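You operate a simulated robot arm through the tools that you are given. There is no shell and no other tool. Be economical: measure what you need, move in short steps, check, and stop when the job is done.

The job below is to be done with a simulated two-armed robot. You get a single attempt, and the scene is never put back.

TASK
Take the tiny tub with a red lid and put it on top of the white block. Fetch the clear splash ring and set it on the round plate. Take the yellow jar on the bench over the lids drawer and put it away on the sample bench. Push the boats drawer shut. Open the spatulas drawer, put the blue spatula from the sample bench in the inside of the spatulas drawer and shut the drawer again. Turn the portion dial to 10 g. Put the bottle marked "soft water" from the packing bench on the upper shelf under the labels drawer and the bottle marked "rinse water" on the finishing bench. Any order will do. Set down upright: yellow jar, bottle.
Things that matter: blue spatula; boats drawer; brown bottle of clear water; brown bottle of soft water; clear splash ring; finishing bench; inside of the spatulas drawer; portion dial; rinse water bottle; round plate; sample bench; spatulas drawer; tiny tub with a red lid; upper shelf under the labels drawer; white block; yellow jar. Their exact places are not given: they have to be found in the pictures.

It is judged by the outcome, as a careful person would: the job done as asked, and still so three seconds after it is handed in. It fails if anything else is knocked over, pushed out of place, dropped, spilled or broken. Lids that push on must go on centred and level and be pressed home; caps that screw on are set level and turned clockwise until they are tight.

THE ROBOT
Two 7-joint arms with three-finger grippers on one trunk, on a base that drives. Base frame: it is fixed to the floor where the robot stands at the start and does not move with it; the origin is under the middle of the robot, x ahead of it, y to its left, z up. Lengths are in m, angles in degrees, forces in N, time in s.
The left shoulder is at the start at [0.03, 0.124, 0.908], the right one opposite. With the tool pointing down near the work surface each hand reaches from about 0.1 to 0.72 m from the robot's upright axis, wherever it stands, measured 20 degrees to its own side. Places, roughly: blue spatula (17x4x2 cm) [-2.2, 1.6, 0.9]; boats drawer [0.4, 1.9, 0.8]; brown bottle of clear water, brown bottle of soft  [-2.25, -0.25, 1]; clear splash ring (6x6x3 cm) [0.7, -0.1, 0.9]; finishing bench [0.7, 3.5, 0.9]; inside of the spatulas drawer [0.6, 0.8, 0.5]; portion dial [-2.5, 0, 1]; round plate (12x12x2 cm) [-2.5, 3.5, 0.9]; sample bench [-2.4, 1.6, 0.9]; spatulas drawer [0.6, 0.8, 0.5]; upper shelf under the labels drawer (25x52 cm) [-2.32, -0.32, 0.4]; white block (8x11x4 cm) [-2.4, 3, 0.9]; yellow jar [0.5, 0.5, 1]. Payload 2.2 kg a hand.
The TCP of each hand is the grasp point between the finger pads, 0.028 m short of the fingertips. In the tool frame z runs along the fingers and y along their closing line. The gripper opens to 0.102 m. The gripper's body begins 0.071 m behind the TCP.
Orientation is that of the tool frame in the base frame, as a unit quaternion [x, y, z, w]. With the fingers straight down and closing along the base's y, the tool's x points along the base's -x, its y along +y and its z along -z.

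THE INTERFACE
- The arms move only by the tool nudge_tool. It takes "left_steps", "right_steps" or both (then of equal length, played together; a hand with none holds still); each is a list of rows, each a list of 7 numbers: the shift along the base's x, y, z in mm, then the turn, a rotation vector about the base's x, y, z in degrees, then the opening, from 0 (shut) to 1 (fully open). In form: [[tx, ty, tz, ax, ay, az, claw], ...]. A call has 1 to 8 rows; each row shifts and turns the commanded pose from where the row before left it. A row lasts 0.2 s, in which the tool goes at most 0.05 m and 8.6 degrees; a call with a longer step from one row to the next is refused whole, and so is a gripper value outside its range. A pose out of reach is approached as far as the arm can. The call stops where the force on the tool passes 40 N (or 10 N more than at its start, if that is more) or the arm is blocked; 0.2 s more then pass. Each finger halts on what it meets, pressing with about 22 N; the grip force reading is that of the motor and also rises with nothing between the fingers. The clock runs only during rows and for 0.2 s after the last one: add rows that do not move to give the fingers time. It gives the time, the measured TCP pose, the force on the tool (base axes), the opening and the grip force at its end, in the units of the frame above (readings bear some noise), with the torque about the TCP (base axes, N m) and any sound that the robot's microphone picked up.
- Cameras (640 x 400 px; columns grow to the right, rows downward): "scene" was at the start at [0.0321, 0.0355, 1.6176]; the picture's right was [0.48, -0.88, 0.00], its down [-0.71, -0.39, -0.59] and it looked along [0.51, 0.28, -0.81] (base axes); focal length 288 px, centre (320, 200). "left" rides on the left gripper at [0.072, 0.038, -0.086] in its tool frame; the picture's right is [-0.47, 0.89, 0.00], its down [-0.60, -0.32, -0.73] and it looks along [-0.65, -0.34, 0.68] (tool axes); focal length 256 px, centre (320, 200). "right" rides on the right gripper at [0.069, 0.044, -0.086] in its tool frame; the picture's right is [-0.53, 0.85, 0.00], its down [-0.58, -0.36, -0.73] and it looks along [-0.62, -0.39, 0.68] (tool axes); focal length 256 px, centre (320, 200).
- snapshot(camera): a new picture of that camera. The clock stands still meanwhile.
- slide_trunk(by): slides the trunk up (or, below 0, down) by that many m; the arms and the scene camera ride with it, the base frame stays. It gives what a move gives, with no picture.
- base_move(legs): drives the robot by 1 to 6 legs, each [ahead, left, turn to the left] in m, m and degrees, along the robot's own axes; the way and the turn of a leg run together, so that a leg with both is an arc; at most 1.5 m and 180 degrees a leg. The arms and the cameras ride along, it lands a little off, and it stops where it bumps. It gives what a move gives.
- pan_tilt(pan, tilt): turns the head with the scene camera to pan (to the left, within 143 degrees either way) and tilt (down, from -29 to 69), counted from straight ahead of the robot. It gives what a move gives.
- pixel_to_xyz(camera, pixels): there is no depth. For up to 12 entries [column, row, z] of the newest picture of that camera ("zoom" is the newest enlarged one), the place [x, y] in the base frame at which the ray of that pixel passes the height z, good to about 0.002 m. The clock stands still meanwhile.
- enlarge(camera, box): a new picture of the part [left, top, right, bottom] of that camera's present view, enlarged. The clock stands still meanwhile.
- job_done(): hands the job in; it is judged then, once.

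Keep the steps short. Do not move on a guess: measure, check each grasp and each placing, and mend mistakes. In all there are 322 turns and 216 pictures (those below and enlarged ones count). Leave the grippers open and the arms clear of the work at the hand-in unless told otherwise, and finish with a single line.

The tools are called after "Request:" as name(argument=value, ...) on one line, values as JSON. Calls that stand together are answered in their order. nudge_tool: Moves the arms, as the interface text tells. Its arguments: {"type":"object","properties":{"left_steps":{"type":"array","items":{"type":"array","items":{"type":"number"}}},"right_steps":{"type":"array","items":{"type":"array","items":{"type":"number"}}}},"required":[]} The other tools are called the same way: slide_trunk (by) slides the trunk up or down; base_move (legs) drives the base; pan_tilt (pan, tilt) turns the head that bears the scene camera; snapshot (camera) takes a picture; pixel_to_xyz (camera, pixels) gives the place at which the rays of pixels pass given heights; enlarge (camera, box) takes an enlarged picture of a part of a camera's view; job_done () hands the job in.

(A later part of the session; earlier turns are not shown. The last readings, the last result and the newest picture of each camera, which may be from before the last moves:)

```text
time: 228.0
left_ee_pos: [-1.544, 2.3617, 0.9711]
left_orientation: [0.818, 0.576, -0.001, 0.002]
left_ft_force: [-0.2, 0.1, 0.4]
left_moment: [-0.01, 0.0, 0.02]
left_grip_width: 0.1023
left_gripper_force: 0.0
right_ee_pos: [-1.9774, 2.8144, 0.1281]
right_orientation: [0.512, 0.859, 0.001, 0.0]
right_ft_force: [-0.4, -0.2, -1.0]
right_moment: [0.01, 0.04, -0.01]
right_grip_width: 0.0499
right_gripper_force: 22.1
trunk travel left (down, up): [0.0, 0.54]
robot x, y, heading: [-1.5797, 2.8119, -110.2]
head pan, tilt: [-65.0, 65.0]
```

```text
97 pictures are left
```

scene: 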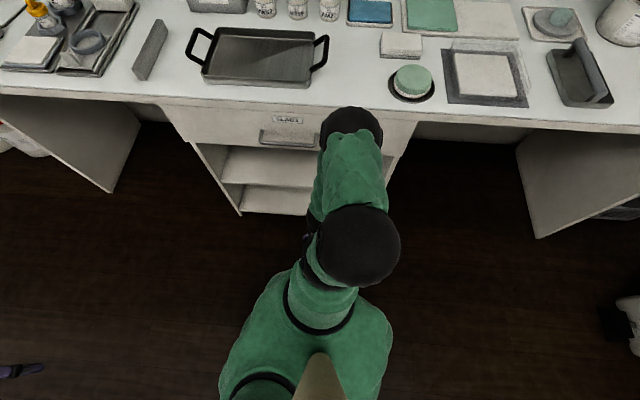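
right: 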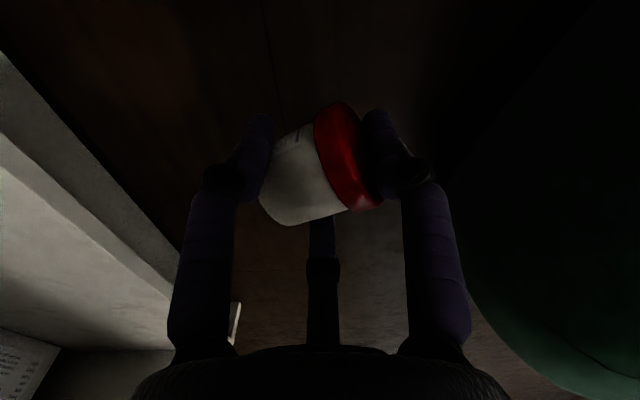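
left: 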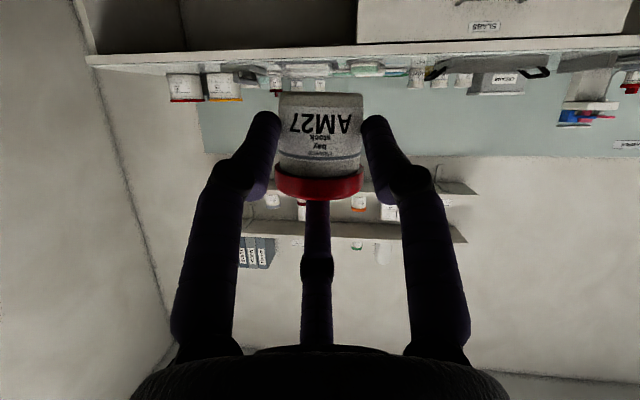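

Held firmly (49.9 mm, deep grip). I lift higher, and drive away from the bench into free floor to reorient the tub.

Request:
nudge_tool(right_steps=[[0, 0, 45, 0, 0, 0, 0.3], [0, 0, 45, 0, 0, 0, 0.3], [5, 0, 45, 0, 0, 0, 0.3], [5, 0, 45, 0, 0, 0, 0.3], [5, 0, 45, 0, 0, 0, 0.3], [5, 0, 45, 0, 0, 0, 0.3], [5, 0, 45, 0, 0, 0, 0.3], [5, 0, 45, 0, 0, 0, 0.3]])

Request:
base_move(legs=[[0, 0.35, 0]])

Request:
slide_trunk(by=0.15)

```text
time: 229.8
left_ee_pos: [-1.5436, 2.3619, 0.9708]
left_orientation: [0.817, 0.576, -0.001, 0.001]
left_ft_force: [-0.1, 0.7, 0.7]
left_moment: [-0.02, 0.02, -0.01]
left_grip_width: 0.1022
left_gripper_force: 0.0
right_ee_pos: [-1.944, 2.8145, 0.4876]
right_orientation: [0.512, 0.859, 0.001, 0.0]
right_ft_force: [0.4, 0.3, 0.3]
right_moment: [0.0, 0.0, -0.01]
right_grip_width: 0.0497
right_gripper_force: 22.1
trunk travel left (down, up): [0.0, 0.54]
robot x, y, heading: [-1.5805, 2.8114, -110.4]
head pan, tilt: [-65.0, 65.0]
```

```text
time: 232.1
left_ee_pos: [-1.2098, 2.238, 0.9703]
left_orientation: [0.817, 0.577, -0.001, 0.001]
left_ft_force: [-0.2, -0.8, 0.8]
left_moment: [-0.01, 0.02, 0.0]
left_grip_width: 0.1019
left_gripper_force: 0.0
right_ee_pos: [-1.6126, 2.6913, 0.4877]
right_orientation: [0.511, 0.859, 0.001, 0.0]
right_ft_force: [-1.2, 0.0, -0.3]
right_moment: [0.03, 0.03, 0.02]
right_grip_width: 0.0495
right_gripper_force: 21.7
trunk travel left (down, up): [0.0, 0.54]
robot x, y, heading: [-1.2516, 2.6879, -110.5]
head pan, tilt: [-65.0, 65.0]
```

```text
time: 233.8
left_ee_pos: [-1.2103, 2.2399, 1.1199]
left_orientation: [0.817, 0.577, 0.0, 0.001]
left_ft_force: [0.3, -0.2, 0.0]
left_moment: [0.01, 0.0, -0.01]
left_grip_width: 0.1021
left_gripper_force: 0.0
right_ee_pos: [-1.6125, 2.6906, 0.6367]
right_orientation: [0.511, 0.859, 0.001, 0.0]
right_ft_force: [-0.6, 0.5, -0.3]
right_moment: [0.0, -0.02, -0.04]
right_grip_width: 0.0496
right_gripper_force: 22.0
trunk travel left (down, up): [-0.15, 0.39]
robot x, y, heading: [-1.2485, 2.688, -110.1]
head pan, tilt: [-65.0, 65.0]
```

Now I bring the right hand to the front at about z≈1.0, turning it about the vertical so that the lid-side jaw will point ahead.

Request:
nudge_tool(right_steps=[[8, -34, 27, 0, 0, -8.3, 0.3], [8, -34, 27, 0, 0, -8.3, 0.3], [8, -34, 27, 0, 0, -8.3, 0.3], [8, -34, 27, 0, 0, -8.3, 0.3], [8, -34, 27, 0, 0, -8.3, 0.3], [8, -34, 27, 0, 0, -8.3, 0.3], [8, -34, 27, 0, 0, -8.3, 0.3], [8, -34, 27, 0, 0, -8.3, 0.3]])

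Request:
nudge_tool(right_steps=[[8, -34, 27, 0, 0, -8.3, 0.3], [8, -34, 27, 0, 0, -8.3, 0.3], [8, -34, 27, 0, 0, -8.3, 0.3], [8, -34, 27, 0, 0, -8.3, 0.3], [8, -34, 27, 0, 0, -8.3, 0.3], [0, 0, 0, 0, 0, 0, 0.3]])

```text
time: 235.6
left_ee_pos: [-1.2094, 2.2387, 1.1199]
left_orientation: [0.817, 0.577, -0.001, 0.001]
left_ft_force: [-0.2, -0.5, 0.5]
left_moment: [-0.01, 0.01, 0.01]
left_grip_width: 0.1018
left_gripper_force: 0.2
right_ee_pos: [-1.5461, 2.4206, 0.8526]
right_orientation: [0.899, 0.439, 0.001, 0.001]
right_ft_force: [0.5, -0.2, -0.8]
right_moment: [0.04, -0.02, 0.01]
right_grip_width: 0.0499
right_gripper_force: 14.6
trunk travel left (down, up): [-0.15, 0.39]
robot x, y, heading: [-1.2475, 2.6867, -110.4]
head pan, tilt: [-65.0, 65.0]
```

```text
time: 237.0
left_ee_pos: [-1.2095, 2.2392, 1.12]
left_orientation: [0.817, 0.577, 0.0, 0.0]
left_ft_force: [-0.1, -0.3, 0.2]
left_moment: [-0.04, 0.0, 0.0]
left_grip_width: 0.1018
left_gripper_force: 0.1
right_ee_pos: [-1.5083, 2.2478, 0.9876]
right_orientation: [0.996, 0.091, 0.002, 0.0]
right_ft_force: [0.4, -0.4, -0.8]
right_moment: [-0.02, -0.01, 0.02]
right_grip_width: 0.0499
right_gripper_force: 15.1
trunk travel left (down, up): [-0.15, 0.39]
robot x, y, heading: [-1.2519, 2.6879, -110.3]
head pan, tilt: [-65.0, 65.0]
```

The lid-side jaw now points ahead-left. I tilt the hand toward that direction to bring the tub upright, squeezing a bit more.

Request:
nudge_tool(right_steps=[[0, 0, 0, 0, 0, 0, 0.05], [2, -12, 0, -8.06, -1.48, 0, 0.05], [2, -12, 0, -8.06, -1.48, 0, 0.05], [2, -12, 0, -8.06, -1.48, 0, 0.05], [2, -12, 0, -8.06, -1.48, 0, 0.05], [2, -12, 0, -8.06, -1.48, 0, 0.05], [0, 0, 0, 0, 0, 0, 0.05]])

Request:
snapshot(camera="right")

```text
time: 238.6
left_ee_pos: [-1.2111, 2.2385, 1.121]
left_orientation: [0.817, 0.577, 0.0, 0.0]
left_ft_force: [-0.2, 0.3, 0.7]
left_moment: [0.03, 0.0, 0.0]
left_grip_width: 0.1022
left_gripper_force: 0.0
right_ee_pos: [-1.4976, 2.1892, 0.9875]
right_orientation: [0.932, 0.087, 0.032, 0.349]
right_ft_force: [0.6, 0.7, -0.9]
right_moment: [0.02, 0.01, 0.0]
right_grip_width: 0.0494
right_gripper_force: 21.9
trunk travel left (down, up): [-0.15, 0.39]
robot x, y, heading: [-1.2504, 2.6882, -110.5]
head pan, tilt: [-65.0, 65.0]
```

```text
96 pictures are left
```

right: 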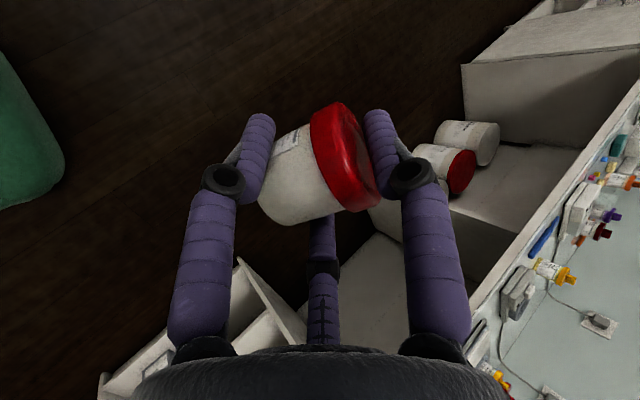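

Good, stable. I continue the tilt.

Request:
nudge_tool(right_steps=[[2, -12, 0, -8.06, -1.48, 0, 0.05], [2, -12, 0, -8.06, -1.48, 0, 0.05], [2, -12, 0, -8.06, -1.48, 0, 0.05], [2, -12, 0, -8.06, -1.48, 0, 0.05], [2, -6, 0, -8.06, -1.48, 0, 0.05], [0, 0, 0, 0, 0, 0, 0.05]])

Request:
snapshot(camera="right")

Request:
pan_tilt(pan=10, tilt=45)

Request:
snapshot(camera="scene")

```text
time: 240.0
left_ee_pos: [-1.2107, 2.2392, 1.1209]
left_orientation: [0.817, 0.577, -0.001, 0.001]
left_ft_force: [0.2, -0.1, 0.6]
left_moment: [0.04, 0.02, -0.01]
left_grip_width: 0.1019
left_gripper_force: 0.2
right_ee_pos: [-1.4875, 2.1351, 0.9878]
right_orientation: [0.751, 0.07, 0.06, 0.654]
right_ft_force: [-0.3, -0.9, 0.1]
right_moment: [-0.01, 0.0, 0.03]
right_grip_width: 0.0496
right_gripper_force: 21.7
trunk travel left (down, up): [-0.15, 0.39]
robot x, y, heading: [-1.247, 2.6836, -110.2]
head pan, tilt: [-65.0, 65.0]
```

```text
95 pictures are left
```

right: 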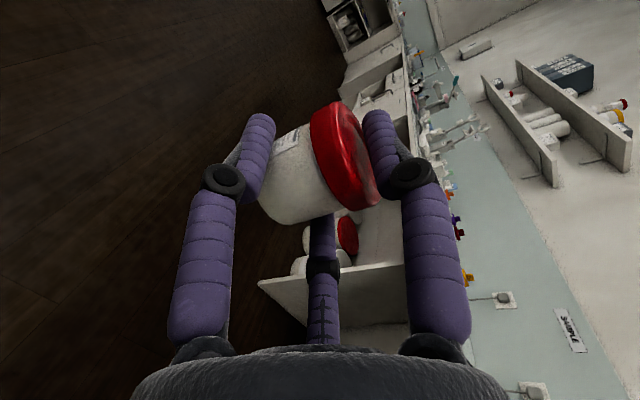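

```text
time: 241.5
left_ee_pos: [-1.2107, 2.2382, 1.121]
left_orientation: [0.817, 0.577, -0.001, 0.001]
left_ft_force: [0.4, 0.2, -0.2]
left_moment: [-0.03, -0.02, 0.0]
left_grip_width: 0.102
left_gripper_force: 0.1
right_ee_pos: [-1.4893, 2.1355, 0.9868]
right_orientation: [0.752, 0.07, 0.059, 0.653]
right_ft_force: [0.1, -0.1, 0.4]
right_moment: [-0.02, 0.01, -0.02]
right_grip_width: 0.0495
right_gripper_force: 22.1
trunk travel left (down, up): [-0.15, 0.39]
robot x, y, heading: [-1.2482, 2.6855, -110.3]
head pan, tilt: [10.0, 45.0]
```

```text
94 pictures are left
```

scene: 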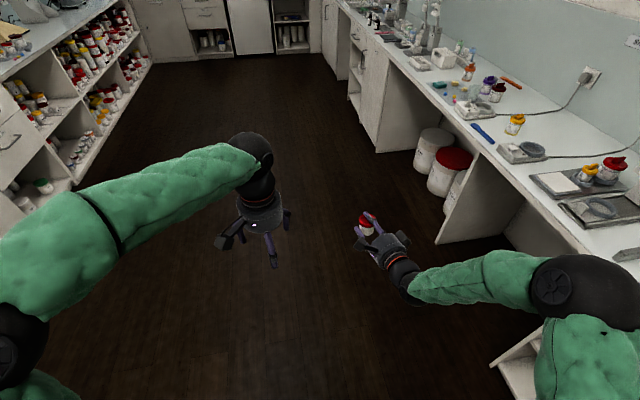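

The tub is upright in the right hand now. I'll set it on the free front-right area of the bulk bench, to re-grasp from above. I raise the hand a little, then drive there.

Request:
nudge_tool(right_steps=[[0, 0, 40, 0, 0, 0, 0.05], [0, 0, 40, 0, 0, 0, 0.05], [0, 0, 0, 0, 0, 0, 0.05]])

Request:
base_move(legs=[[0, 0, -100.4], [0.5, -0.29, 0]])

Request:
pan_tilt(pan=5, tilt=45)

Request:
snapshot(camera="scene")

Request:
snapshot(camera="right")

```text
time: 242.3
left_ee_pos: [-1.2109, 2.2379, 1.1208]
left_orientation: [0.817, 0.577, -0.001, 0.001]
left_ft_force: [-0.7, -0.4, 0.1]
left_moment: [-0.02, 0.0, -0.02]
left_grip_width: 0.1022
left_gripper_force: 0.0
right_ee_pos: [-1.4866, 2.1354, 1.0658]
right_orientation: [0.752, 0.07, 0.058, 0.653]
right_ft_force: [-0.9, -0.2, -0.2]
right_moment: [0.0, 0.02, 0.01]
right_grip_width: 0.0495
right_gripper_force: 21.5
trunk travel left (down, up): [-0.15, 0.39]
robot x, y, heading: [-1.2524, 2.6885, -110.1]
head pan, tilt: [10.0, 45.0]
```

```text
time: 250.0
left_ee_pos: [-1.9587, 3.2688, 1.1211]
left_orientation: [0.959, -0.282, -0.001, -0.001]
left_ft_force: [0.6, -0.2, 0.3]
left_moment: [-0.03, -0.01, -0.01]
left_grip_width: 0.1021
left_gripper_force: 0.1
right_ee_pos: [-1.9958, 3.5629, 1.0689]
right_orientation: [-0.521, 0.545, 0.476, -0.452]
right_ft_force: [-0.8, 0.8, -1.3]
right_moment: [-0.03, -0.02, 0.0]
right_grip_width: 0.0497
right_gripper_force: 21.7
trunk travel left (down, up): [-0.15, 0.39]
robot x, y, heading: [-1.5133, 3.2058, 146.3]
head pan, tilt: [10.0, 45.0]
```

```text
time: 250.6
left_ee_pos: [-1.9582, 3.2686, 1.1206]
left_orientation: [0.96, -0.282, -0.001, 0.0]
left_ft_force: [0.9, 0.5, -0.6]
left_moment: [-0.01, 0.01, 0.02]
left_grip_width: 0.1021
left_gripper_force: 0.0
right_ee_pos: [-1.9965, 3.5615, 1.0679]
right_orientation: [-0.522, 0.545, 0.476, -0.452]
right_ft_force: [0.9, 0.0, -0.7]
right_moment: [-0.01, -0.03, -0.03]
right_grip_width: 0.05
right_gripper_force: 22.5
trunk travel left (down, up): [-0.15, 0.39]
robot x, y, heading: [-1.5118, 3.2047, 146.3]
head pan, tilt: [5.0, 45.0]
```

```text
93 pictures are left
```

scene: 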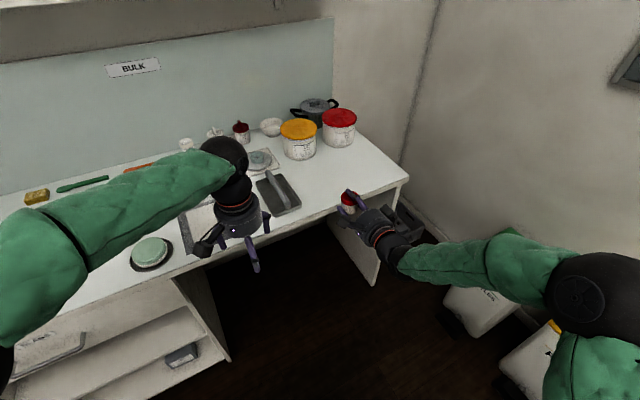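

```text
92 pictures are left
```

right: 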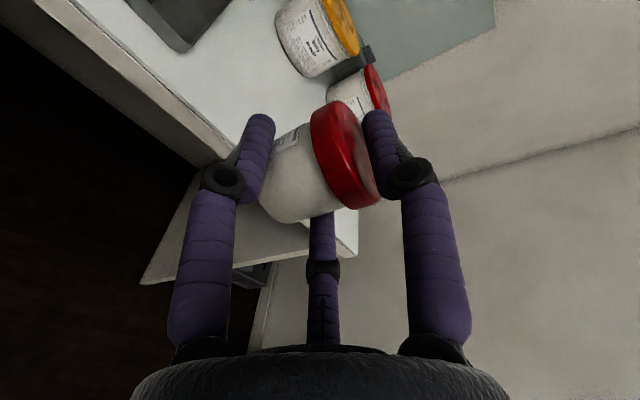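

The free front area is around (340,193). I measure it.

Request:
pixel_to_xyz(camera="scene", pixels=[[340, 195, 0.9], [320, 200, 0.9], [350, 180, 0.9], [408, 178, 0.9], [300, 207, 0.9], [290, 222, 0.9], [340, 150, 0.9]])

```text
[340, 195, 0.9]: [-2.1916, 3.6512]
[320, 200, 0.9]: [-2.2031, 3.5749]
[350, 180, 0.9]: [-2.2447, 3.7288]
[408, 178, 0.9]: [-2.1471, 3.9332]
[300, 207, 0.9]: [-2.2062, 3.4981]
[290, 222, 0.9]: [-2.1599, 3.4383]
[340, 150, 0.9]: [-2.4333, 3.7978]
```

I drive so that the hand comes to [-2.17,3.63], still at height 1.07.

Request:
base_move(legs=[[0.18, 0.036, 0]])

Request:
nudge_tool(right_steps=[[0, 0, -40, 0, 0, 0, 0.05], [0, 0, -40, 0, 0, 0, 0.05], [0, 0, -30, 0, 0, 0, 0.05], [0, 0, 0, 0, 0, 0, 0.05]])

Request:
snapshot(camera="scene")

Request:
snapshot(camera="right")

```text
time: 252.1
left_ee_pos: [-2.1281, 3.338, 1.1207]
left_orientation: [0.959, -0.283, 0.001, 0.0]
left_ft_force: [-0.7, -0.4, -0.8]
left_moment: [-0.04, -0.04, 0.02]
left_grip_width: 0.1022
left_gripper_force: 0.0
right_ee_pos: [-2.1647, 3.6327, 1.0677]
right_orientation: [-0.522, 0.546, 0.475, -0.451]
right_ft_force: [-1.2, -0.7, 0.1]
right_moment: [0.02, -0.01, 0.01]
right_grip_width: 0.0498
right_gripper_force: 21.8
trunk travel left (down, up): [-0.15, 0.39]
robot x, y, heading: [-1.6812, 3.2725, 146.3]
head pan, tilt: [5.0, 45.0]
```

```text
time: 253.1
left_ee_pos: [-2.1288, 3.3371, 1.121]
left_orientation: [0.959, -0.283, 0.0, 0.001]
left_ft_force: [-1.3, -0.4, 0.1]
left_moment: [-0.02, 0.03, 0.0]
left_grip_width: 0.1021
left_gripper_force: 0.2
right_ee_pos: [-2.1645, 3.6307, 0.9572]
right_orientation: [-0.522, 0.545, 0.476, -0.451]
right_ft_force: [0.9, -0.4, -1.0]
right_moment: [0.01, 0.01, -0.01]
right_grip_width: 0.0499
right_gripper_force: 22.2
trunk travel left (down, up): [-0.15, 0.39]
robot x, y, heading: [-1.683, 3.2752, 146.2]
head pan, tilt: [5.0, 45.0]
```

```text
91 pictures are left
```

scene: 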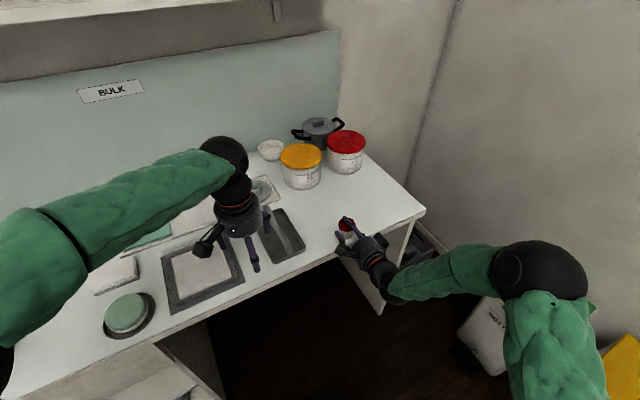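

```text
90 pictures are left
```

right: 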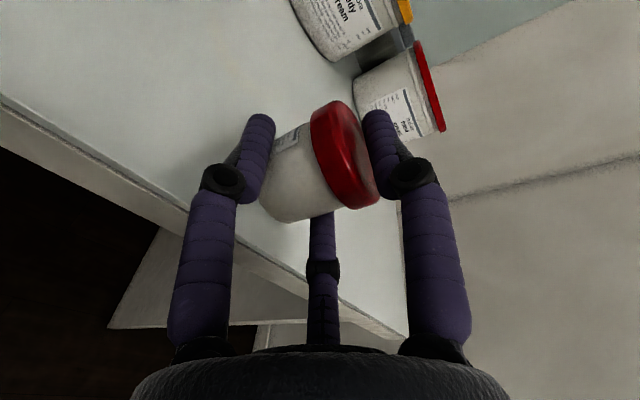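

The spot is clear. I move 12 mm further in and lower in small steps to contact.

Request:
nudge_tool(right_steps=[[-12, 0, -12, 0, 0, 0, 0.05], [0, 0, -8, 0, 0, 0, 0.05], [0, 0, -4, 0, 0, 0, 0.05], [0, 0, -2, 0, 0, 0, 0.05], [0, 0, 0, 0, 0, 0, 0.05]])

Request:
enlarge(camera="scene", box=[290, 190, 418, 270])

```text
time: 254.3
left_ee_pos: [-2.1277, 3.3378, 1.1216]
left_orientation: [0.959, -0.284, -0.001, 0.0]
left_ft_force: [0.0, 0.4, -0.2]
left_moment: [-0.01, 0.0, 0.02]
left_grip_width: 0.1021
left_gripper_force: 0.1
right_ee_pos: [-2.1779, 3.6318, 0.9318]
right_orientation: [-0.521, 0.546, 0.476, -0.452]
right_ft_force: [1.6, -1.1, 0.7]
right_moment: [0.02, 0.03, -0.02]
right_grip_width: 0.0499
right_gripper_force: 21.7
trunk travel left (down, up): [-0.15, 0.39]
robot x, y, heading: [-1.6821, 3.2739, 146.4]
head pan, tilt: [5.0, 45.0]
```

```text
5.00 times, centred on (354, 230) of scene
```

zoom: 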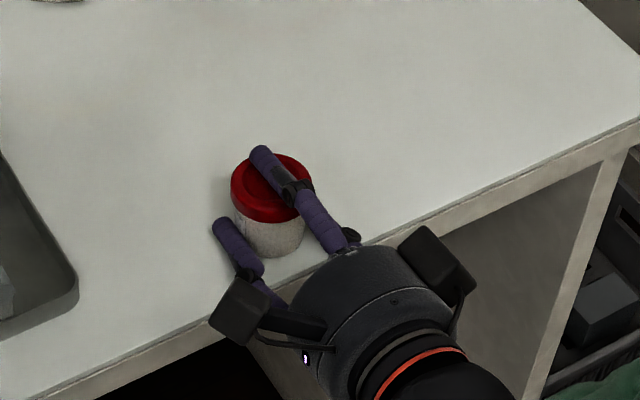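

Almost touching. A few millimetres more.

Request:
nudge_tool(right_steps=[[0, 0, -2, 0, 0, 0, 0.05], [0, 0, -2, 0, 0, 0, 0.05], [0, 0, -1, 0, 0, 0, 0.05], [0, 0, 0, 0, 0, 0, 0.05]])

```text
time: 255.3
left_ee_pos: [-2.1268, 3.3369, 1.1213]
left_orientation: [0.959, -0.283, -0.001, 0.0]
left_ft_force: [0.3, -0.2, 0.2]
left_moment: [-0.01, -0.01, 0.0]
left_grip_width: 0.1019
left_gripper_force: 0.1
right_ee_pos: [-2.1772, 3.6316, 0.9314]
right_orientation: [-0.52, 0.545, 0.478, -0.452]
right_ft_force: [-3.1, -1.9, 14.9]
right_moment: [-0.03, 0.53, 0.03]
right_grip_width: 0.0497
right_gripper_force: 22.1
trunk travel left (down, up): [-0.15, 0.39]
robot x, y, heading: [-1.6795, 3.2727, 146.2]
head pan, tilt: [5.0, 45.0]
```

Contact (15 N). I open gradually while raising slightly so that the lower jaws don't press the bench, then back straight out.

Request:
nudge_tool(right_steps=[[0, 0, 3, 0, 0, 0, 0.5], [0, 0, 2, 0, 0, 0, 0.55], [0, 0, 3, 0, 0, 0, 0.62], [0, 0, 0, 0, 0, 0, 0.62], [0, 0, 0, 0, 0, 0, 0.62]])

Request:
enlarge(camera="scene", box=[290, 190, 418, 270])

Request:
snapshot(camera="right")

```text
time: 256.5
left_ee_pos: [-2.1278, 3.3384, 1.1204]
left_orientation: [0.959, -0.283, -0.001, 0.0]
left_ft_force: [0.4, -0.6, -1.2]
left_moment: [0.01, 0.0, 0.0]
left_grip_width: 0.1019
left_gripper_force: 0.1
right_ee_pos: [-2.1778, 3.6336, 0.9357]
right_orientation: [-0.522, 0.545, 0.476, -0.452]
right_ft_force: [-0.6, 0.4, -1.0]
right_moment: [0.04, -0.04, -0.01]
right_grip_width: 0.0631
right_gripper_force: 0.1
trunk travel left (down, up): [-0.15, 0.39]
robot x, y, heading: [-1.682, 3.274, 146.3]
head pan, tilt: [5.0, 45.0]
```

```text
5.00 times, centred on (354, 230) of scene
```

zoom: 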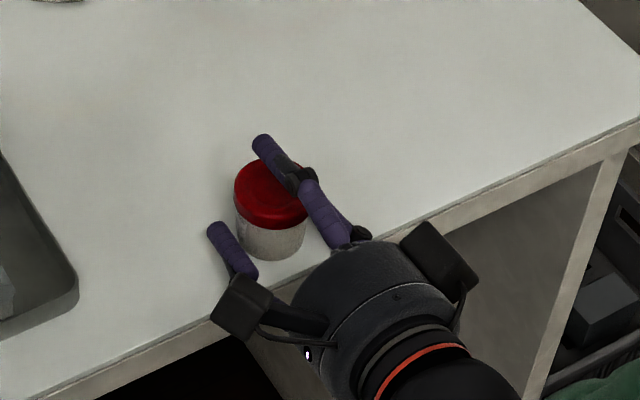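

```text
87 pictures are left
```

right: 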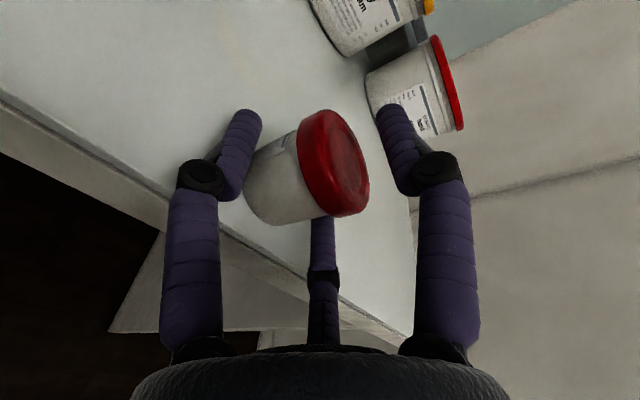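

The tub stands upright and free. I back the hand straight out.

Request:
nudge_tool(right_steps=[[20, -1, 3, 0, 0, 0, 0.62], [30, -1, 4, 0, 0, 0, 0.62], [40, -2, 6, 0, 0, 0, 0.62], [40, -2, 6, 0, 0, 0, 0.62], [0, 0, 40, 0, 0, 0, 0.62], [0, 0, 45, 0, 0, 0, 1], [0, 0, 45, 0, 0, 0, 1]])

Request:
snapshot(camera="scene")

```text
time: 258.1
left_ee_pos: [-2.1269, 3.3375, 1.1215]
left_orientation: [0.959, -0.282, -0.001, 0.0]
left_ft_force: [0.4, 0.8, 0.0]
left_moment: [0.02, -0.01, -0.04]
left_grip_width: 0.1019
left_gripper_force: 0.0
right_ee_pos: [-2.045, 3.6247, 1.0839]
right_orientation: [-0.521, 0.545, 0.476, -0.452]
right_ft_force: [-0.3, -0.9, -0.4]
right_moment: [0.01, -0.05, -0.03]
right_grip_width: 0.1021
right_gripper_force: 0.0
trunk travel left (down, up): [-0.15, 0.39]
robot x, y, heading: [-1.6854, 3.2714, 146.3]
head pan, tilt: [5.0, 45.0]
```

```text
86 pictures are left
```

scene: 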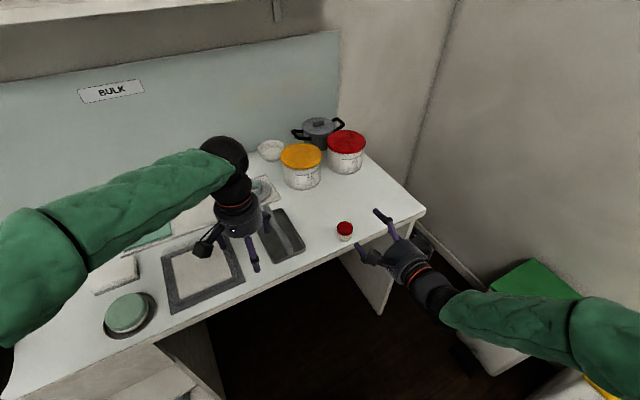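

The tub stands upright at (344,231). I turn the right hand back to vertical while pulling it away from the bench.

Request:
nudge_tool(right_steps=[[30, 0, 5, -0.4, -8.18, 0, 1], [30, 0, 5, -0.4, -8.18, 0, 1], [30, 0, 5, -0.4, -8.18, 0, 1], [30, 0, 5, -0.4, -8.18, 0, 1], [30, 0, 5, -0.4, -8.18, 0, 1], [20, 0, 5, -0.4, -8.18, 0, 1], [20, 0, 5, -0.4, -8.18, 0, 1], [20, 0, 5, -0.4, -8.18, 0, 1]])

Request:
nudge_tool(right_steps=[[20, 0, 0, -0.4, -8.18, 0, 1], [20, 0, 0, -0.4, -8.18, 0, 1], [20, 0, 0, 0, 0, 0, 1], [0, 0, 0, 0, 0, 0, 1]])

Request:
enlarge(camera="scene", box=[290, 190, 418, 270])

Request:
pixel_to_xyz(camera="zoom", pixels=[[270, 190, 0.95], [270, 245, 0.91], [235, 195, 0.95], [307, 195, 0.95]])

```text
time: 259.9
left_ee_pos: [-2.1257, 3.3371, 1.1226]
left_orientation: [0.959, -0.284, -0.001, -0.001]
left_ft_force: [0.1, 0.1, 0.7]
left_moment: [-0.01, 0.04, -0.04]
left_grip_width: 0.1021
left_gripper_force: 0.0
right_ee_pos: [-1.8131, 3.6865, 0.9281]
right_orientation: [-0.669, 0.698, 0.197, -0.161]
right_ft_force: [-0.7, 0.3, 0.5]
right_moment: [0.01, 0.05, -0.01]
right_grip_width: 0.102
right_gripper_force: 0.0
right hand out of reach, approached as far as the arm can: row 4, 5, 6, 7, 8
trunk travel left (down, up): [-0.15, 0.39]
robot x, y, heading: [-1.6806, 3.2717, 146.4]
head pan, tilt: [5.0, 45.0]
```

```text
time: 260.9
left_ee_pos: [-2.1268, 3.3396, 1.1202]
left_orientation: [0.959, -0.283, -0.001, 0.0]
left_ft_force: [-0.2, 0.5, 0.1]
left_moment: [0.02, 0.01, 0.02]
left_grip_width: 0.102
left_gripper_force: 0.1
right_ee_pos: [-1.7667, 3.6858, 0.8875]
right_orientation: [-0.672, 0.715, 0.178, -0.076]
right_ft_force: [0.2, -0.2, -0.4]
right_moment: [0.01, -0.02, 0.02]
right_grip_width: 0.1019
right_gripper_force: 0.0
right hand out of reach, approached as far as the arm can: row 1, 2, 3
trunk travel left (down, up): [-0.15, 0.39]
robot x, y, heading: [-1.6797, 3.2727, 146.5]
head pan, tilt: [5.0, 45.0]
```

```text
5.00 times, centred on (354, 230) of scene
```

zoom: 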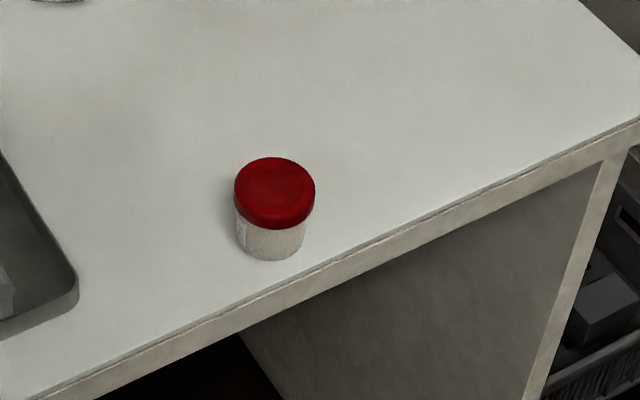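

```text
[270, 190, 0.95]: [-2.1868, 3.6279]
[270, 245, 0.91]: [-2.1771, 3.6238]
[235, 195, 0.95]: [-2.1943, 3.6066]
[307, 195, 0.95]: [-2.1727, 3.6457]
```

Tub at [-2.186,3.630]. I bring the left hand above it.

Request:
nudge_tool(left_steps=[[-8, 41, 0, 0, 0, 0, 0.8], [-8, 41, 0, 0, 0, 0, 0.8], [-8, 41, 0, 0, 0, 0, 0.8], [-8, 41, 0, 0, 0, 0, 0.8], [-8, 42, 0, 0, 0, 0, 0.8], [-10, 42, 0, 0, 0, 0, 0.8], [-9, 42, 0, 0, 0, 0, 0.8], [0, 0, 0, 0, 0, 0, 0.8]])

Request:
snapshot(camera="left")

```text
time: 262.7
left_ee_pos: [-2.1884, 3.6281, 1.1231]
left_orientation: [0.959, -0.283, -0.001, -0.002]
left_ft_force: [1.1, -0.7, -0.3]
left_moment: [0.0, -0.01, -0.01]
left_grip_width: 0.0816
left_gripper_force: 0.0
right_ee_pos: [-1.7674, 3.6841, 0.889]
right_orientation: [-0.672, 0.714, 0.178, -0.075]
right_ft_force: [0.6, 0.6, 0.5]
right_moment: [0.01, 0.02, -0.01]
right_grip_width: 0.1018
right_gripper_force: 0.2
trunk travel left (down, up): [-0.15, 0.39]
robot x, y, heading: [-1.6853, 3.2723, 146.4]
head pan, tilt: [5.0, 45.0]
```

```text
84 pictures are left
```

left: 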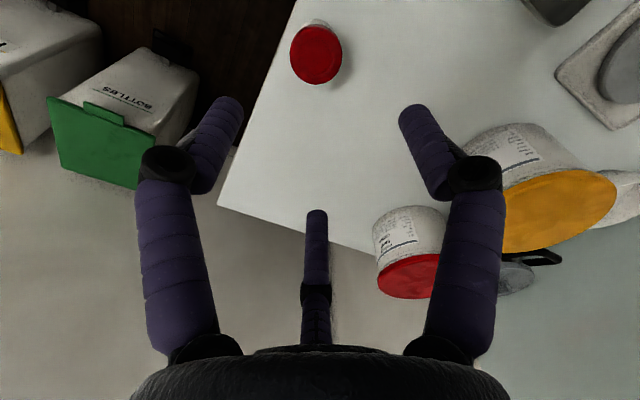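

Request:
pixel_to_xyz(camera="left", pixels=[[316, 56, 0.948]])

Request:
nudge_tool(left_steps=[[0, 0, -40, 0, 0, 0, 0.8], [0, 0, -40, 0, 0, 0, 0.8], [0, 0, -20, 0, 0, 0, 0.8], [0, 0, 0, 0, 0, 0, 0.8]])

Request:
snapshot(camera="left")

```text
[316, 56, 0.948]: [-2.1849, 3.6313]
```

```text
time: 263.7
left_ee_pos: [-2.1864, 3.6268, 1.0197]
left_orientation: [0.959, -0.284, -0.001, -0.001]
left_ft_force: [0.1, 0.3, -1.6]
left_moment: [0.01, 0.01, 0.02]
left_grip_width: 0.0816
left_gripper_force: 0.1
right_ee_pos: [-1.7659, 3.6856, 0.8884]
right_orientation: [-0.672, 0.714, 0.179, -0.075]
right_ft_force: [0.1, 0.0, -0.7]
right_moment: [0.01, 0.04, 0.03]
right_grip_width: 0.1019
right_gripper_force: 0.1
trunk travel left (down, up): [-0.15, 0.39]
robot x, y, heading: [-1.6857, 3.275, 146.6]
head pan, tilt: [5.0, 45.0]
```

```text
83 pictures are left
```

left: 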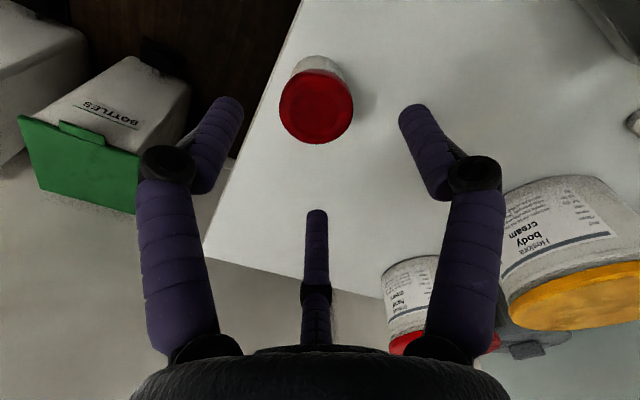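

Aligned within 4 mm; I correct, descend and grip it from above.

Request:
nudge_tool(left_steps=[[1, 4, -40, 0, 0, 0, 0.8], [0, 0, -30, 0, 0, 0, 0.8], [0, 0, -10, 0, 0, 0, 0.8], [0, 0, 0, 0, 0, 0, 0.6], [0, 0, 0, 0, 0, 0, 0.3], [0, 0, 0, 0, 0, 0, 0.2], [0, 0, 0, 0, 0, 0, 0.2], [0, 0, 0, 0, 0, 0, 0.2]])

Request:
nudge_tool(left_steps=[[0, 0, 10, 0, 0, 0, 0.2], [0, 0, 40, 0, 0, 0, 0.2], [0, 0, 40, 0, 0, 0, 0.2], [0, 0, 40, 0, 0, 0, 0.2], [0, 0, 0, 0, 0, 0, 0.2]])

Request:
snapshot(camera="left")

```text
time: 265.5
left_ee_pos: [-2.1846, 3.6309, 0.9417]
left_orientation: [0.959, -0.283, 0.001, -0.001]
left_ft_force: [-1.0, 1.3, 0.3]
left_moment: [0.02, 0.02, 0.01]
left_grip_width: 0.047
left_gripper_force: 21.9
right_ee_pos: [-1.7662, 3.6845, 0.8878]
right_orientation: [-0.672, 0.714, 0.179, -0.076]
right_ft_force: [-0.5, 0.2, -0.1]
right_moment: [0.02, -0.02, -0.01]
right_grip_width: 0.1019
right_gripper_force: 0.1
trunk travel left (down, up): [-0.15, 0.39]
robot x, y, heading: [-1.6797, 3.2748, 146.5]
head pan, tilt: [5.0, 45.0]
```

```text
time: 266.7
left_ee_pos: [-2.184, 3.6341, 1.0722]
left_orientation: [0.959, -0.283, 0.0, 0.0]
left_ft_force: [-0.7, -0.7, -0.6]
left_moment: [0.02, 0.0, -0.01]
left_grip_width: 0.0472
left_gripper_force: 21.8
right_ee_pos: [-1.7656, 3.6855, 0.8878]
right_orientation: [-0.672, 0.714, 0.179, -0.076]
right_ft_force: [-0.5, -0.2, 0.3]
right_moment: [-0.02, 0.02, 0.03]
right_grip_width: 0.1022
right_gripper_force: 0.1
trunk travel left (down, up): [-0.15, 0.39]
robot x, y, heading: [-1.6832, 3.2774, 146.5]
head pan, tilt: [5.0, 45.0]
```

```text
82 pictures are left
```

left: 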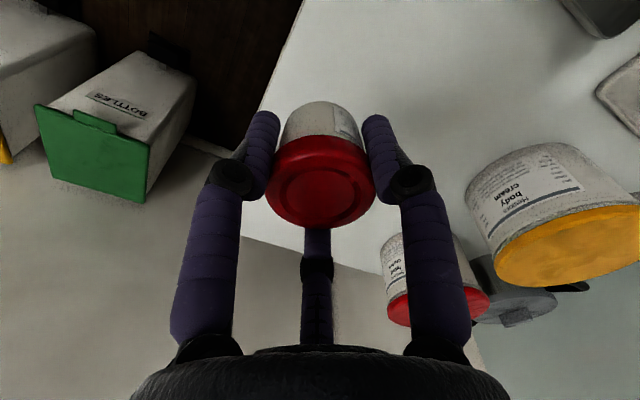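

Held securely from above (47.2 mm). I raise it, back off, straighten to heading 180, and go in toward the block.

Request:
nudge_tool(left_steps=[[0, 0, 40, 0, 0, 0, 0.2], [0, 0, 0, 0, 0, 0, 0.2]])

Request:
base_move(legs=[[-0.15, 0, 0], [0, 0, 33.3], [0.17, 0, 0]])

Request:
pan_tilt(pan=10, tilt=50)

Request:
snapshot(camera="scene")

```text
time: 267.3
left_ee_pos: [-2.1839, 3.6343, 1.1116]
left_orientation: [0.959, -0.283, 0.001, 0.0]
left_ft_force: [-0.9, 0.5, -0.5]
left_moment: [0.03, -0.02, -0.02]
left_grip_width: 0.0472
left_gripper_force: 21.8
right_ee_pos: [-1.7668, 3.6843, 0.888]
right_orientation: [-0.672, 0.714, 0.179, -0.076]
right_ft_force: [0.3, 0.4, 0.2]
right_moment: [0.0, 0.0, -0.01]
right_grip_width: 0.1021
right_gripper_force: 0.1
trunk travel left (down, up): [-0.15, 0.39]
robot x, y, heading: [-1.6837, 3.2747, 146.6]
head pan, tilt: [5.0, 45.0]
```

```text
time: 271.4
left_ee_pos: [-2.343, 3.2106, 1.1104]
left_orientation: [1.0, 0.008, -0.001, 0.0]
left_ft_force: [-0.1, -0.4, -1.6]
left_moment: [0.01, -0.06, 0.01]
left_grip_width: 0.0469
left_gripper_force: 21.7
right_ee_pos: [-2.0234, 3.4853, 0.8887]
right_orientation: [0.851, -0.489, -0.148, 0.125]
right_ft_force: [-0.2, -0.1, 0.1]
right_moment: [0.02, -0.03, -0.03]
right_grip_width: 0.1018
right_gripper_force: 0.0
trunk travel left (down, up): [-0.15, 0.39]
robot x, y, heading: [-1.723, 3.1908, -179.6]
head pan, tilt: [5.0, 45.0]
```

```text
time: 272.0
left_ee_pos: [-2.3421, 3.2099, 1.1112]
left_orientation: [1.0, 0.008, -0.001, 0.0]
left_ft_force: [-0.5, -0.5, -0.2]
left_moment: [-0.02, -0.02, 0.03]
left_grip_width: 0.0471
left_gripper_force: 21.9
right_ee_pos: [-2.0232, 3.4852, 0.8892]
right_orientation: [0.851, -0.488, -0.149, 0.124]
right_ft_force: [0.9, 0.4, 0.3]
right_moment: [-0.05, 0.01, -0.01]
right_grip_width: 0.1019
right_gripper_force: 0.0
trunk travel left (down, up): [-0.15, 0.39]
robot x, y, heading: [-1.7241, 3.1945, -179.8]
head pan, tilt: [10.0, 50.0]
```

```text
81 pictures are left
```

scene: 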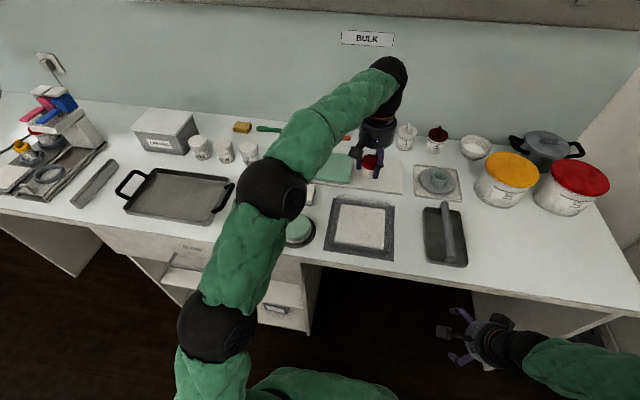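

I move the left hand sideways to the block and view it with the left camera.

Request:
nudge_tool(left_steps=[[0, -45, 0, 0, 0, 0, 0.2], [0, -45, 0, 0, 0, 0, 0.2], [-5, -45, 0, 0, 0, 0, 0.2], [-5, -45, 0, 0, 0, 0, 0.2], [-5, -38, 0, 0, 0, 0, 0.2], [0, 0, 0, 0, 0, 0, 0.2]])

Request:
snapshot(camera="left")

Request:
enlarge(camera="scene", box=[220, 120, 412, 240])

```text
time: 273.4
left_ee_pos: [-2.3554, 2.9913, 1.1113]
left_orientation: [1.0, 0.007, 0.0, 0.001]
left_ft_force: [-1.0, -0.5, -0.5]
left_moment: [0.02, 0.01, -0.01]
left_grip_width: 0.047
left_gripper_force: 21.7
right_ee_pos: [-2.0232, 3.485, 0.8879]
right_orientation: [0.851, -0.488, -0.148, 0.125]
right_ft_force: [-0.4, 0.0, 0.3]
right_moment: [0.02, 0.02, -0.03]
right_grip_width: 0.1018
right_gripper_force: 0.0
trunk travel left (down, up): [-0.15, 0.39]
robot x, y, heading: [-1.7252, 3.189, -179.9]
head pan, tilt: [10.0, 50.0]
```

```text
80 pictures are left
```

left: 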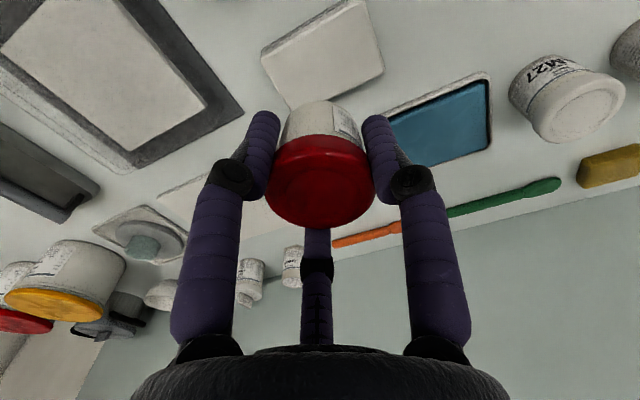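

```text
3.33 times, centred on (316, 180) of scene
```

zoom: 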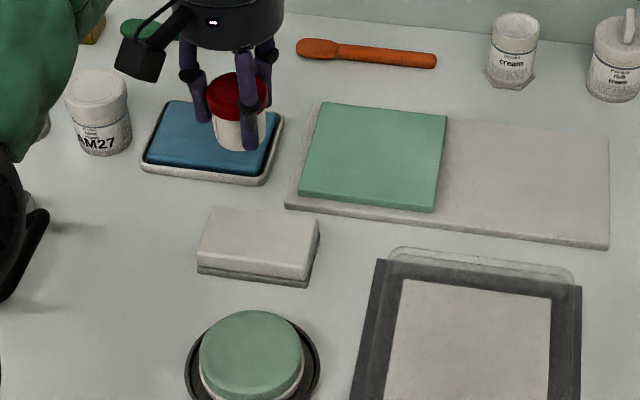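

The block's top face is centred at zoom (258,240), and (322,58) in the left view. I measure with both.

Request:
pixel_to_xyz(camera="zoom", pixels=[[258, 241, 0.94], [258, 241, 0.93], [198, 255, 0.94], [320, 222, 0.94], [304, 275, 0.94], [213, 207, 0.94]])

Request:
pixel_to_xyz(camera="left", pixels=[[322, 58, 0.94], [322, 58, 0.93], [260, 62, 0.94], [385, 70, 0.94], [290, 108, 0.94]])

```text
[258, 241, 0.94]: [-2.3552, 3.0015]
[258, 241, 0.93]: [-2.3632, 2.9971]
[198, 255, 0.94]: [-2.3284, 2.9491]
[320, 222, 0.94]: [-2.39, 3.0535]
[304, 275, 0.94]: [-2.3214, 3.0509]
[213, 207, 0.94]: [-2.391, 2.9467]
```

```text
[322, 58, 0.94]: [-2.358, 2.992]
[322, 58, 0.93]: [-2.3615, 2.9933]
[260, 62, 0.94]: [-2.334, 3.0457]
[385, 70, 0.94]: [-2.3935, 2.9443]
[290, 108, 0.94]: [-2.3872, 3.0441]
```

Block centre [-2.36,2.997], top ≈0.94. I centre and lower.

Request:
nudge_tool(left_steps=[[-5, 6, -40, 0, 0, 0, 0.2], [0, 0, -40, 0, 0, 0, 0.2], [0, 0, -35, 0, 0, 0, 0.2], [0, 0, -6, 0, 0, 0, 0.2], [0, 0, 0, 0, 0, 0, 0.2]])

Request:
nudge_tool(left_steps=[[0, 0, -3, 0, 0, 0, 0.2], [0, 0, -3, 0, 0, 0, 0.2], [0, 0, -2, 0, 0, 0, 0.2], [0, 0, 0, 0, 0, 0, 0.2]])

Request:
enlarge(camera="scene", box=[250, 150, 346, 210])

```text
time: 274.6
left_ee_pos: [-2.3619, 2.9992, 0.9903]
left_orientation: [1.0, 0.008, -0.001, -0.001]
left_ft_force: [0.2, 0.8, -0.2]
left_moment: [0.02, 0.01, -0.04]
left_grip_width: 0.0473
left_gripper_force: 21.5
right_ee_pos: [-2.0229, 3.4863, 0.8882]
right_orientation: [0.851, -0.489, -0.149, 0.124]
right_ft_force: [-0.6, -0.5, -0.1]
right_moment: [0.0, -0.01, 0.0]
right_grip_width: 0.1022
right_gripper_force: 0.0
trunk travel left (down, up): [-0.15, 0.39]
robot x, y, heading: [-1.725, 3.1923, -179.7]
head pan, tilt: [10.0, 50.0]
```

```text
time: 275.6
left_ee_pos: [-2.3628, 2.9979, 0.9819]
left_orientation: [1.0, 0.007, -0.001, 0.0]
left_ft_force: [0.2, 0.2, -0.5]
left_moment: [0.01, 0.02, -0.01]
left_grip_width: 0.0469
left_gripper_force: 22.0
right_ee_pos: [-2.0238, 3.4859, 0.8883]
right_orientation: [0.851, -0.488, -0.149, 0.125]
right_ft_force: [0.4, 0.2, -0.5]
right_moment: [0.0, -0.01, -0.02]
right_grip_width: 0.102
right_gripper_force: 0.1
trunk travel left (down, up): [-0.15, 0.39]
robot x, y, heading: [-1.7243, 3.1906, -179.7]
head pan, tilt: [10.0, 50.0]
```

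```text
6.67 times, centred on (298, 180) of scene
```

zoom: 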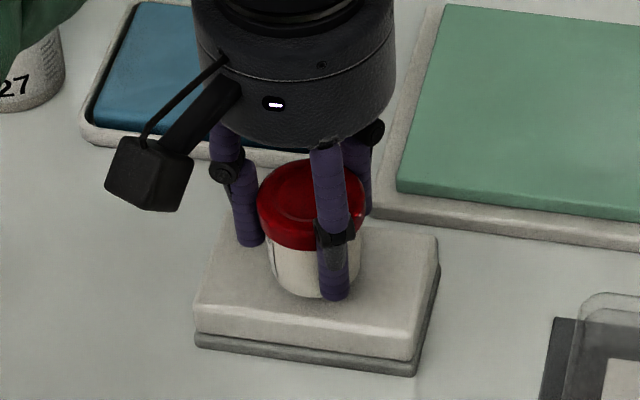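

Just above it. I lower further until contact.

Request:
nudge_tool(left_steps=[[0, 0, -2, 0, 0, 0, 0.2], [0, 0, -1.5, 0, 0, 0, 0.2], [0, 0, -1.5, 0, 0, 0, 0.2], [0, 0, 0, 0, 0, 0, 0.2]])

```text
time: 276.6
left_ee_pos: [-2.3612, 2.9979, 0.9763]
left_orientation: [1.0, 0.008, 0.0, 0.0]
left_ft_force: [-0.3, -0.3, -0.3]
left_moment: [0.0, 0.02, 0.0]
left_grip_width: 0.0469
left_gripper_force: 21.7
right_ee_pos: [-2.0242, 3.4858, 0.8887]
right_orientation: [0.85, -0.489, -0.149, 0.125]
right_ft_force: [-0.7, -0.2, -0.1]
right_moment: [-0.01, -0.03, 0.03]
right_grip_width: 0.1021
right_gripper_force: 0.1
trunk travel left (down, up): [-0.15, 0.39]
robot x, y, heading: [-1.7272, 3.1917, -179.7]
head pan, tilt: [10.0, 50.0]
```

Request:
nudge_tool(left_steps=[[0, 0, -1.5, 0, 0, 0, 0.2], [0, 0, -1.5, 0, 0, 0, 0.2], [0, 0, -1.5, 0, 0, 0, 0.2], [0, 0, 0, 0, 0, 0, 0.2]])

```text
time: 277.6
left_ee_pos: [-2.3622, 2.9986, 0.9735]
left_orientation: [1.0, 0.008, -0.002, 0.001]
left_ft_force: [0.4, -0.1, 4.2]
left_moment: [-0.01, -0.05, -0.01]
left_grip_width: 0.0467
left_gripper_force: 21.8
right_ee_pos: [-2.0233, 3.4846, 0.8894]
right_orientation: [0.851, -0.489, -0.149, 0.124]
right_ft_force: [0.5, -0.5, 0.2]
right_moment: [-0.01, 0.01, 0.0]
right_grip_width: 0.1022
right_gripper_force: 0.1
trunk travel left (down, up): [-0.15, 0.39]
robot x, y, heading: [-1.7238, 3.1911, -180.0]
head pan, tilt: [10.0, 50.0]
```

Contact (4 N). I open and rise.

Request:
nudge_tool(left_steps=[[0, 0, 0, 0, 0, 0, 0.55], [0, 0, 0, 0, 0, 0, 0.75], [0, 0, 0, 0, 0, 0, 0.75], [0, 0, 40, 0, 0, 0, 0.75], [0, 0, 45, 0, 0, 0, 1], [0, 0, 45, 0, 0, 0, 1], [0, 0, 30, 0, 0, 0, 1]])

Request:
enlarge(camera="scene", box=[234, 140, 362, 220])

```text
time: 279.2
left_ee_pos: [-2.3611, 2.9988, 1.1319]
left_orientation: [1.0, 0.007, 0.0, 0.0]
left_ft_force: [-1.4, -0.8, -0.4]
left_moment: [-0.01, 0.0, -0.01]
left_grip_width: 0.1019
left_gripper_force: 0.1
right_ee_pos: [-2.0229, 3.4856, 0.8884]
right_orientation: [0.851, -0.489, -0.149, 0.125]
right_ft_force: [0.3, -1.2, 0.2]
right_moment: [-0.02, -0.05, 0.02]
right_grip_width: 0.1019
right_gripper_force: 0.2
trunk travel left (down, up): [-0.15, 0.39]
robot x, y, heading: [-1.7263, 3.1887, -179.8]
head pan, tilt: [10.0, 50.0]
```

```text
5.00 times, centred on (298, 180) of scene
```

zoom: 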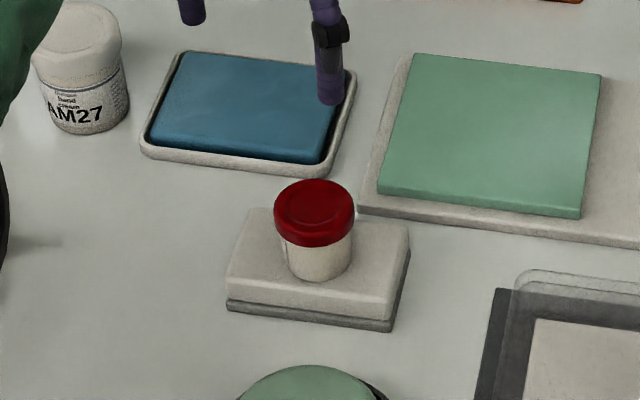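

The tub stands upright on the white block. Next I restore the right hand to vertical, pull both hands in, and drive to the sample/packing benches.

Request:
nudge_tool(left_steps=[[45, 0, 0, 0, 0, 0, 1], [45, 0, 0, 0, 0, 0, 1], [45, 0, 0, 0, 0, 0, 1], [45, 0, 0, 0, 0, 0, 1], [45, 0, 0, 0, 0, 0, 1], [0, 0, 0, 0, 0, 0, 1], [0, 0, 0, 0, 0, 0, 1]], right_steps=[[0, 0, 35, 1.3, -7.35, 0, 1], [0, 0, 35, 1.3, -7.35, 0, 1], [0, 0, 35, 1.3, -7.35, 0, 1], [0, -20, 40, 0, 0, 0, 1], [0, -20, 40, 0, 0, 0, 1], [0, -20, 40, 0, 0, 0, 1], [0, 0, 0, 0, 0, 0, 1]])

Request:
base_move(legs=[[-0.45, 0, 0], [0, 1.5, 0], [0, 1.5, 0]])

Request:
pan_tilt(pan=0, tilt=35)

Request:
snapshot(camera="scene")

```text
time: 280.8
left_ee_pos: [-2.1349, 2.998, 1.1325]
left_orientation: [1.0, 0.008, -0.001, 0.0]
left_ft_force: [0.4, -0.1, 0.0]
left_moment: [0.0, 0.01, 0.0]
left_grip_width: 0.1022
left_gripper_force: 0.1
right_ee_pos: [-2.0241, 3.4243, 1.1133]
right_orientation: [0.867, -0.498, 0.0, 0.001]
right_ft_force: [0.2, 0.5, 0.9]
right_moment: [-0.01, 0.01, 0.0]
right_grip_width: 0.102
right_gripper_force: 0.0
trunk travel left (down, up): [-0.15, 0.39]
robot x, y, heading: [-1.7277, 3.1902, -179.8]
head pan, tilt: [10.0, 50.0]
```

```text
time: 297.7
left_ee_pos: [-1.7254, 0.0073, 1.1316]
left_orientation: [1.0, -0.003, -0.001, 0.0]
left_ft_force: [0.3, -0.7, -0.1]
left_moment: [0.02, -0.01, 0.01]
left_grip_width: 0.102
left_gripper_force: 0.1
right_ee_pos: [-1.6056, 0.4306, 1.1136]
right_orientation: [0.862, -0.508, 0.001, 0.0]
right_ft_force: [-0.4, -0.5, -0.1]
right_moment: [-0.02, 0.0, 0.02]
right_grip_width: 0.102
right_gripper_force: 0.0
trunk travel left (down, up): [-0.15, 0.39]
robot x, y, heading: [-1.3059, 0.1925, 178.9]
head pan, tilt: [10.0, 50.0]
```

```text
time: 298.4
left_ee_pos: [-1.7254, 0.0073, 1.131]
left_orientation: [1.0, -0.004, -0.001, 0.0]
left_ft_force: [0.3, 0.1, 0.4]
left_moment: [-0.02, 0.02, -0.02]
left_grip_width: 0.1019
left_gripper_force: 0.0
right_ee_pos: [-1.6041, 0.4309, 1.1128]
right_orientation: [0.862, -0.507, 0.0, -0.001]
right_ft_force: [-0.4, 0.2, 0.9]
right_moment: [-0.01, -0.01, -0.01]
right_grip_width: 0.1022
right_gripper_force: 0.0
trunk travel left (down, up): [-0.15, 0.39]
robot x, y, heading: [-1.3101, 0.1951, 178.7]
head pan, tilt: [0.0, 35.0]
```

```text
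76 pictures are left
```

scene: 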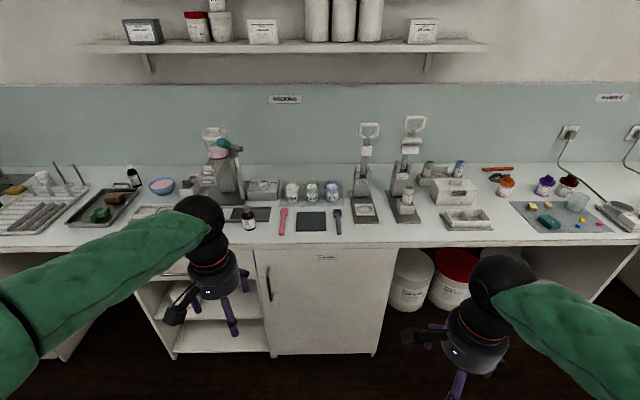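

I see a brown bottle at (248,218), another dark-capped one at (133,175), and the filling machine at (215,165). I enlarge that area.

Request:
enlarge(camera="scene", box=[110, 115, 290, 245])

```text
3.08 times, centred on (200, 180) of scene
```

zoom: 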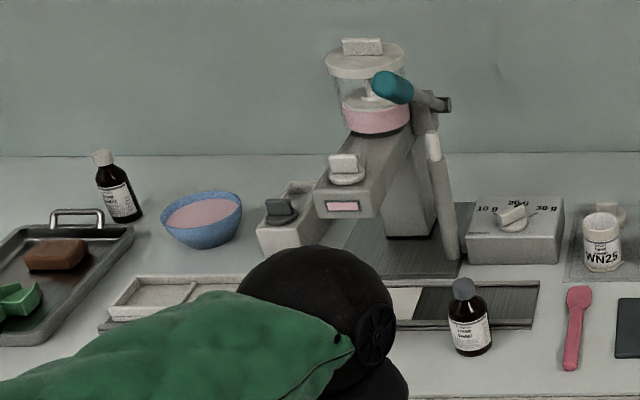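

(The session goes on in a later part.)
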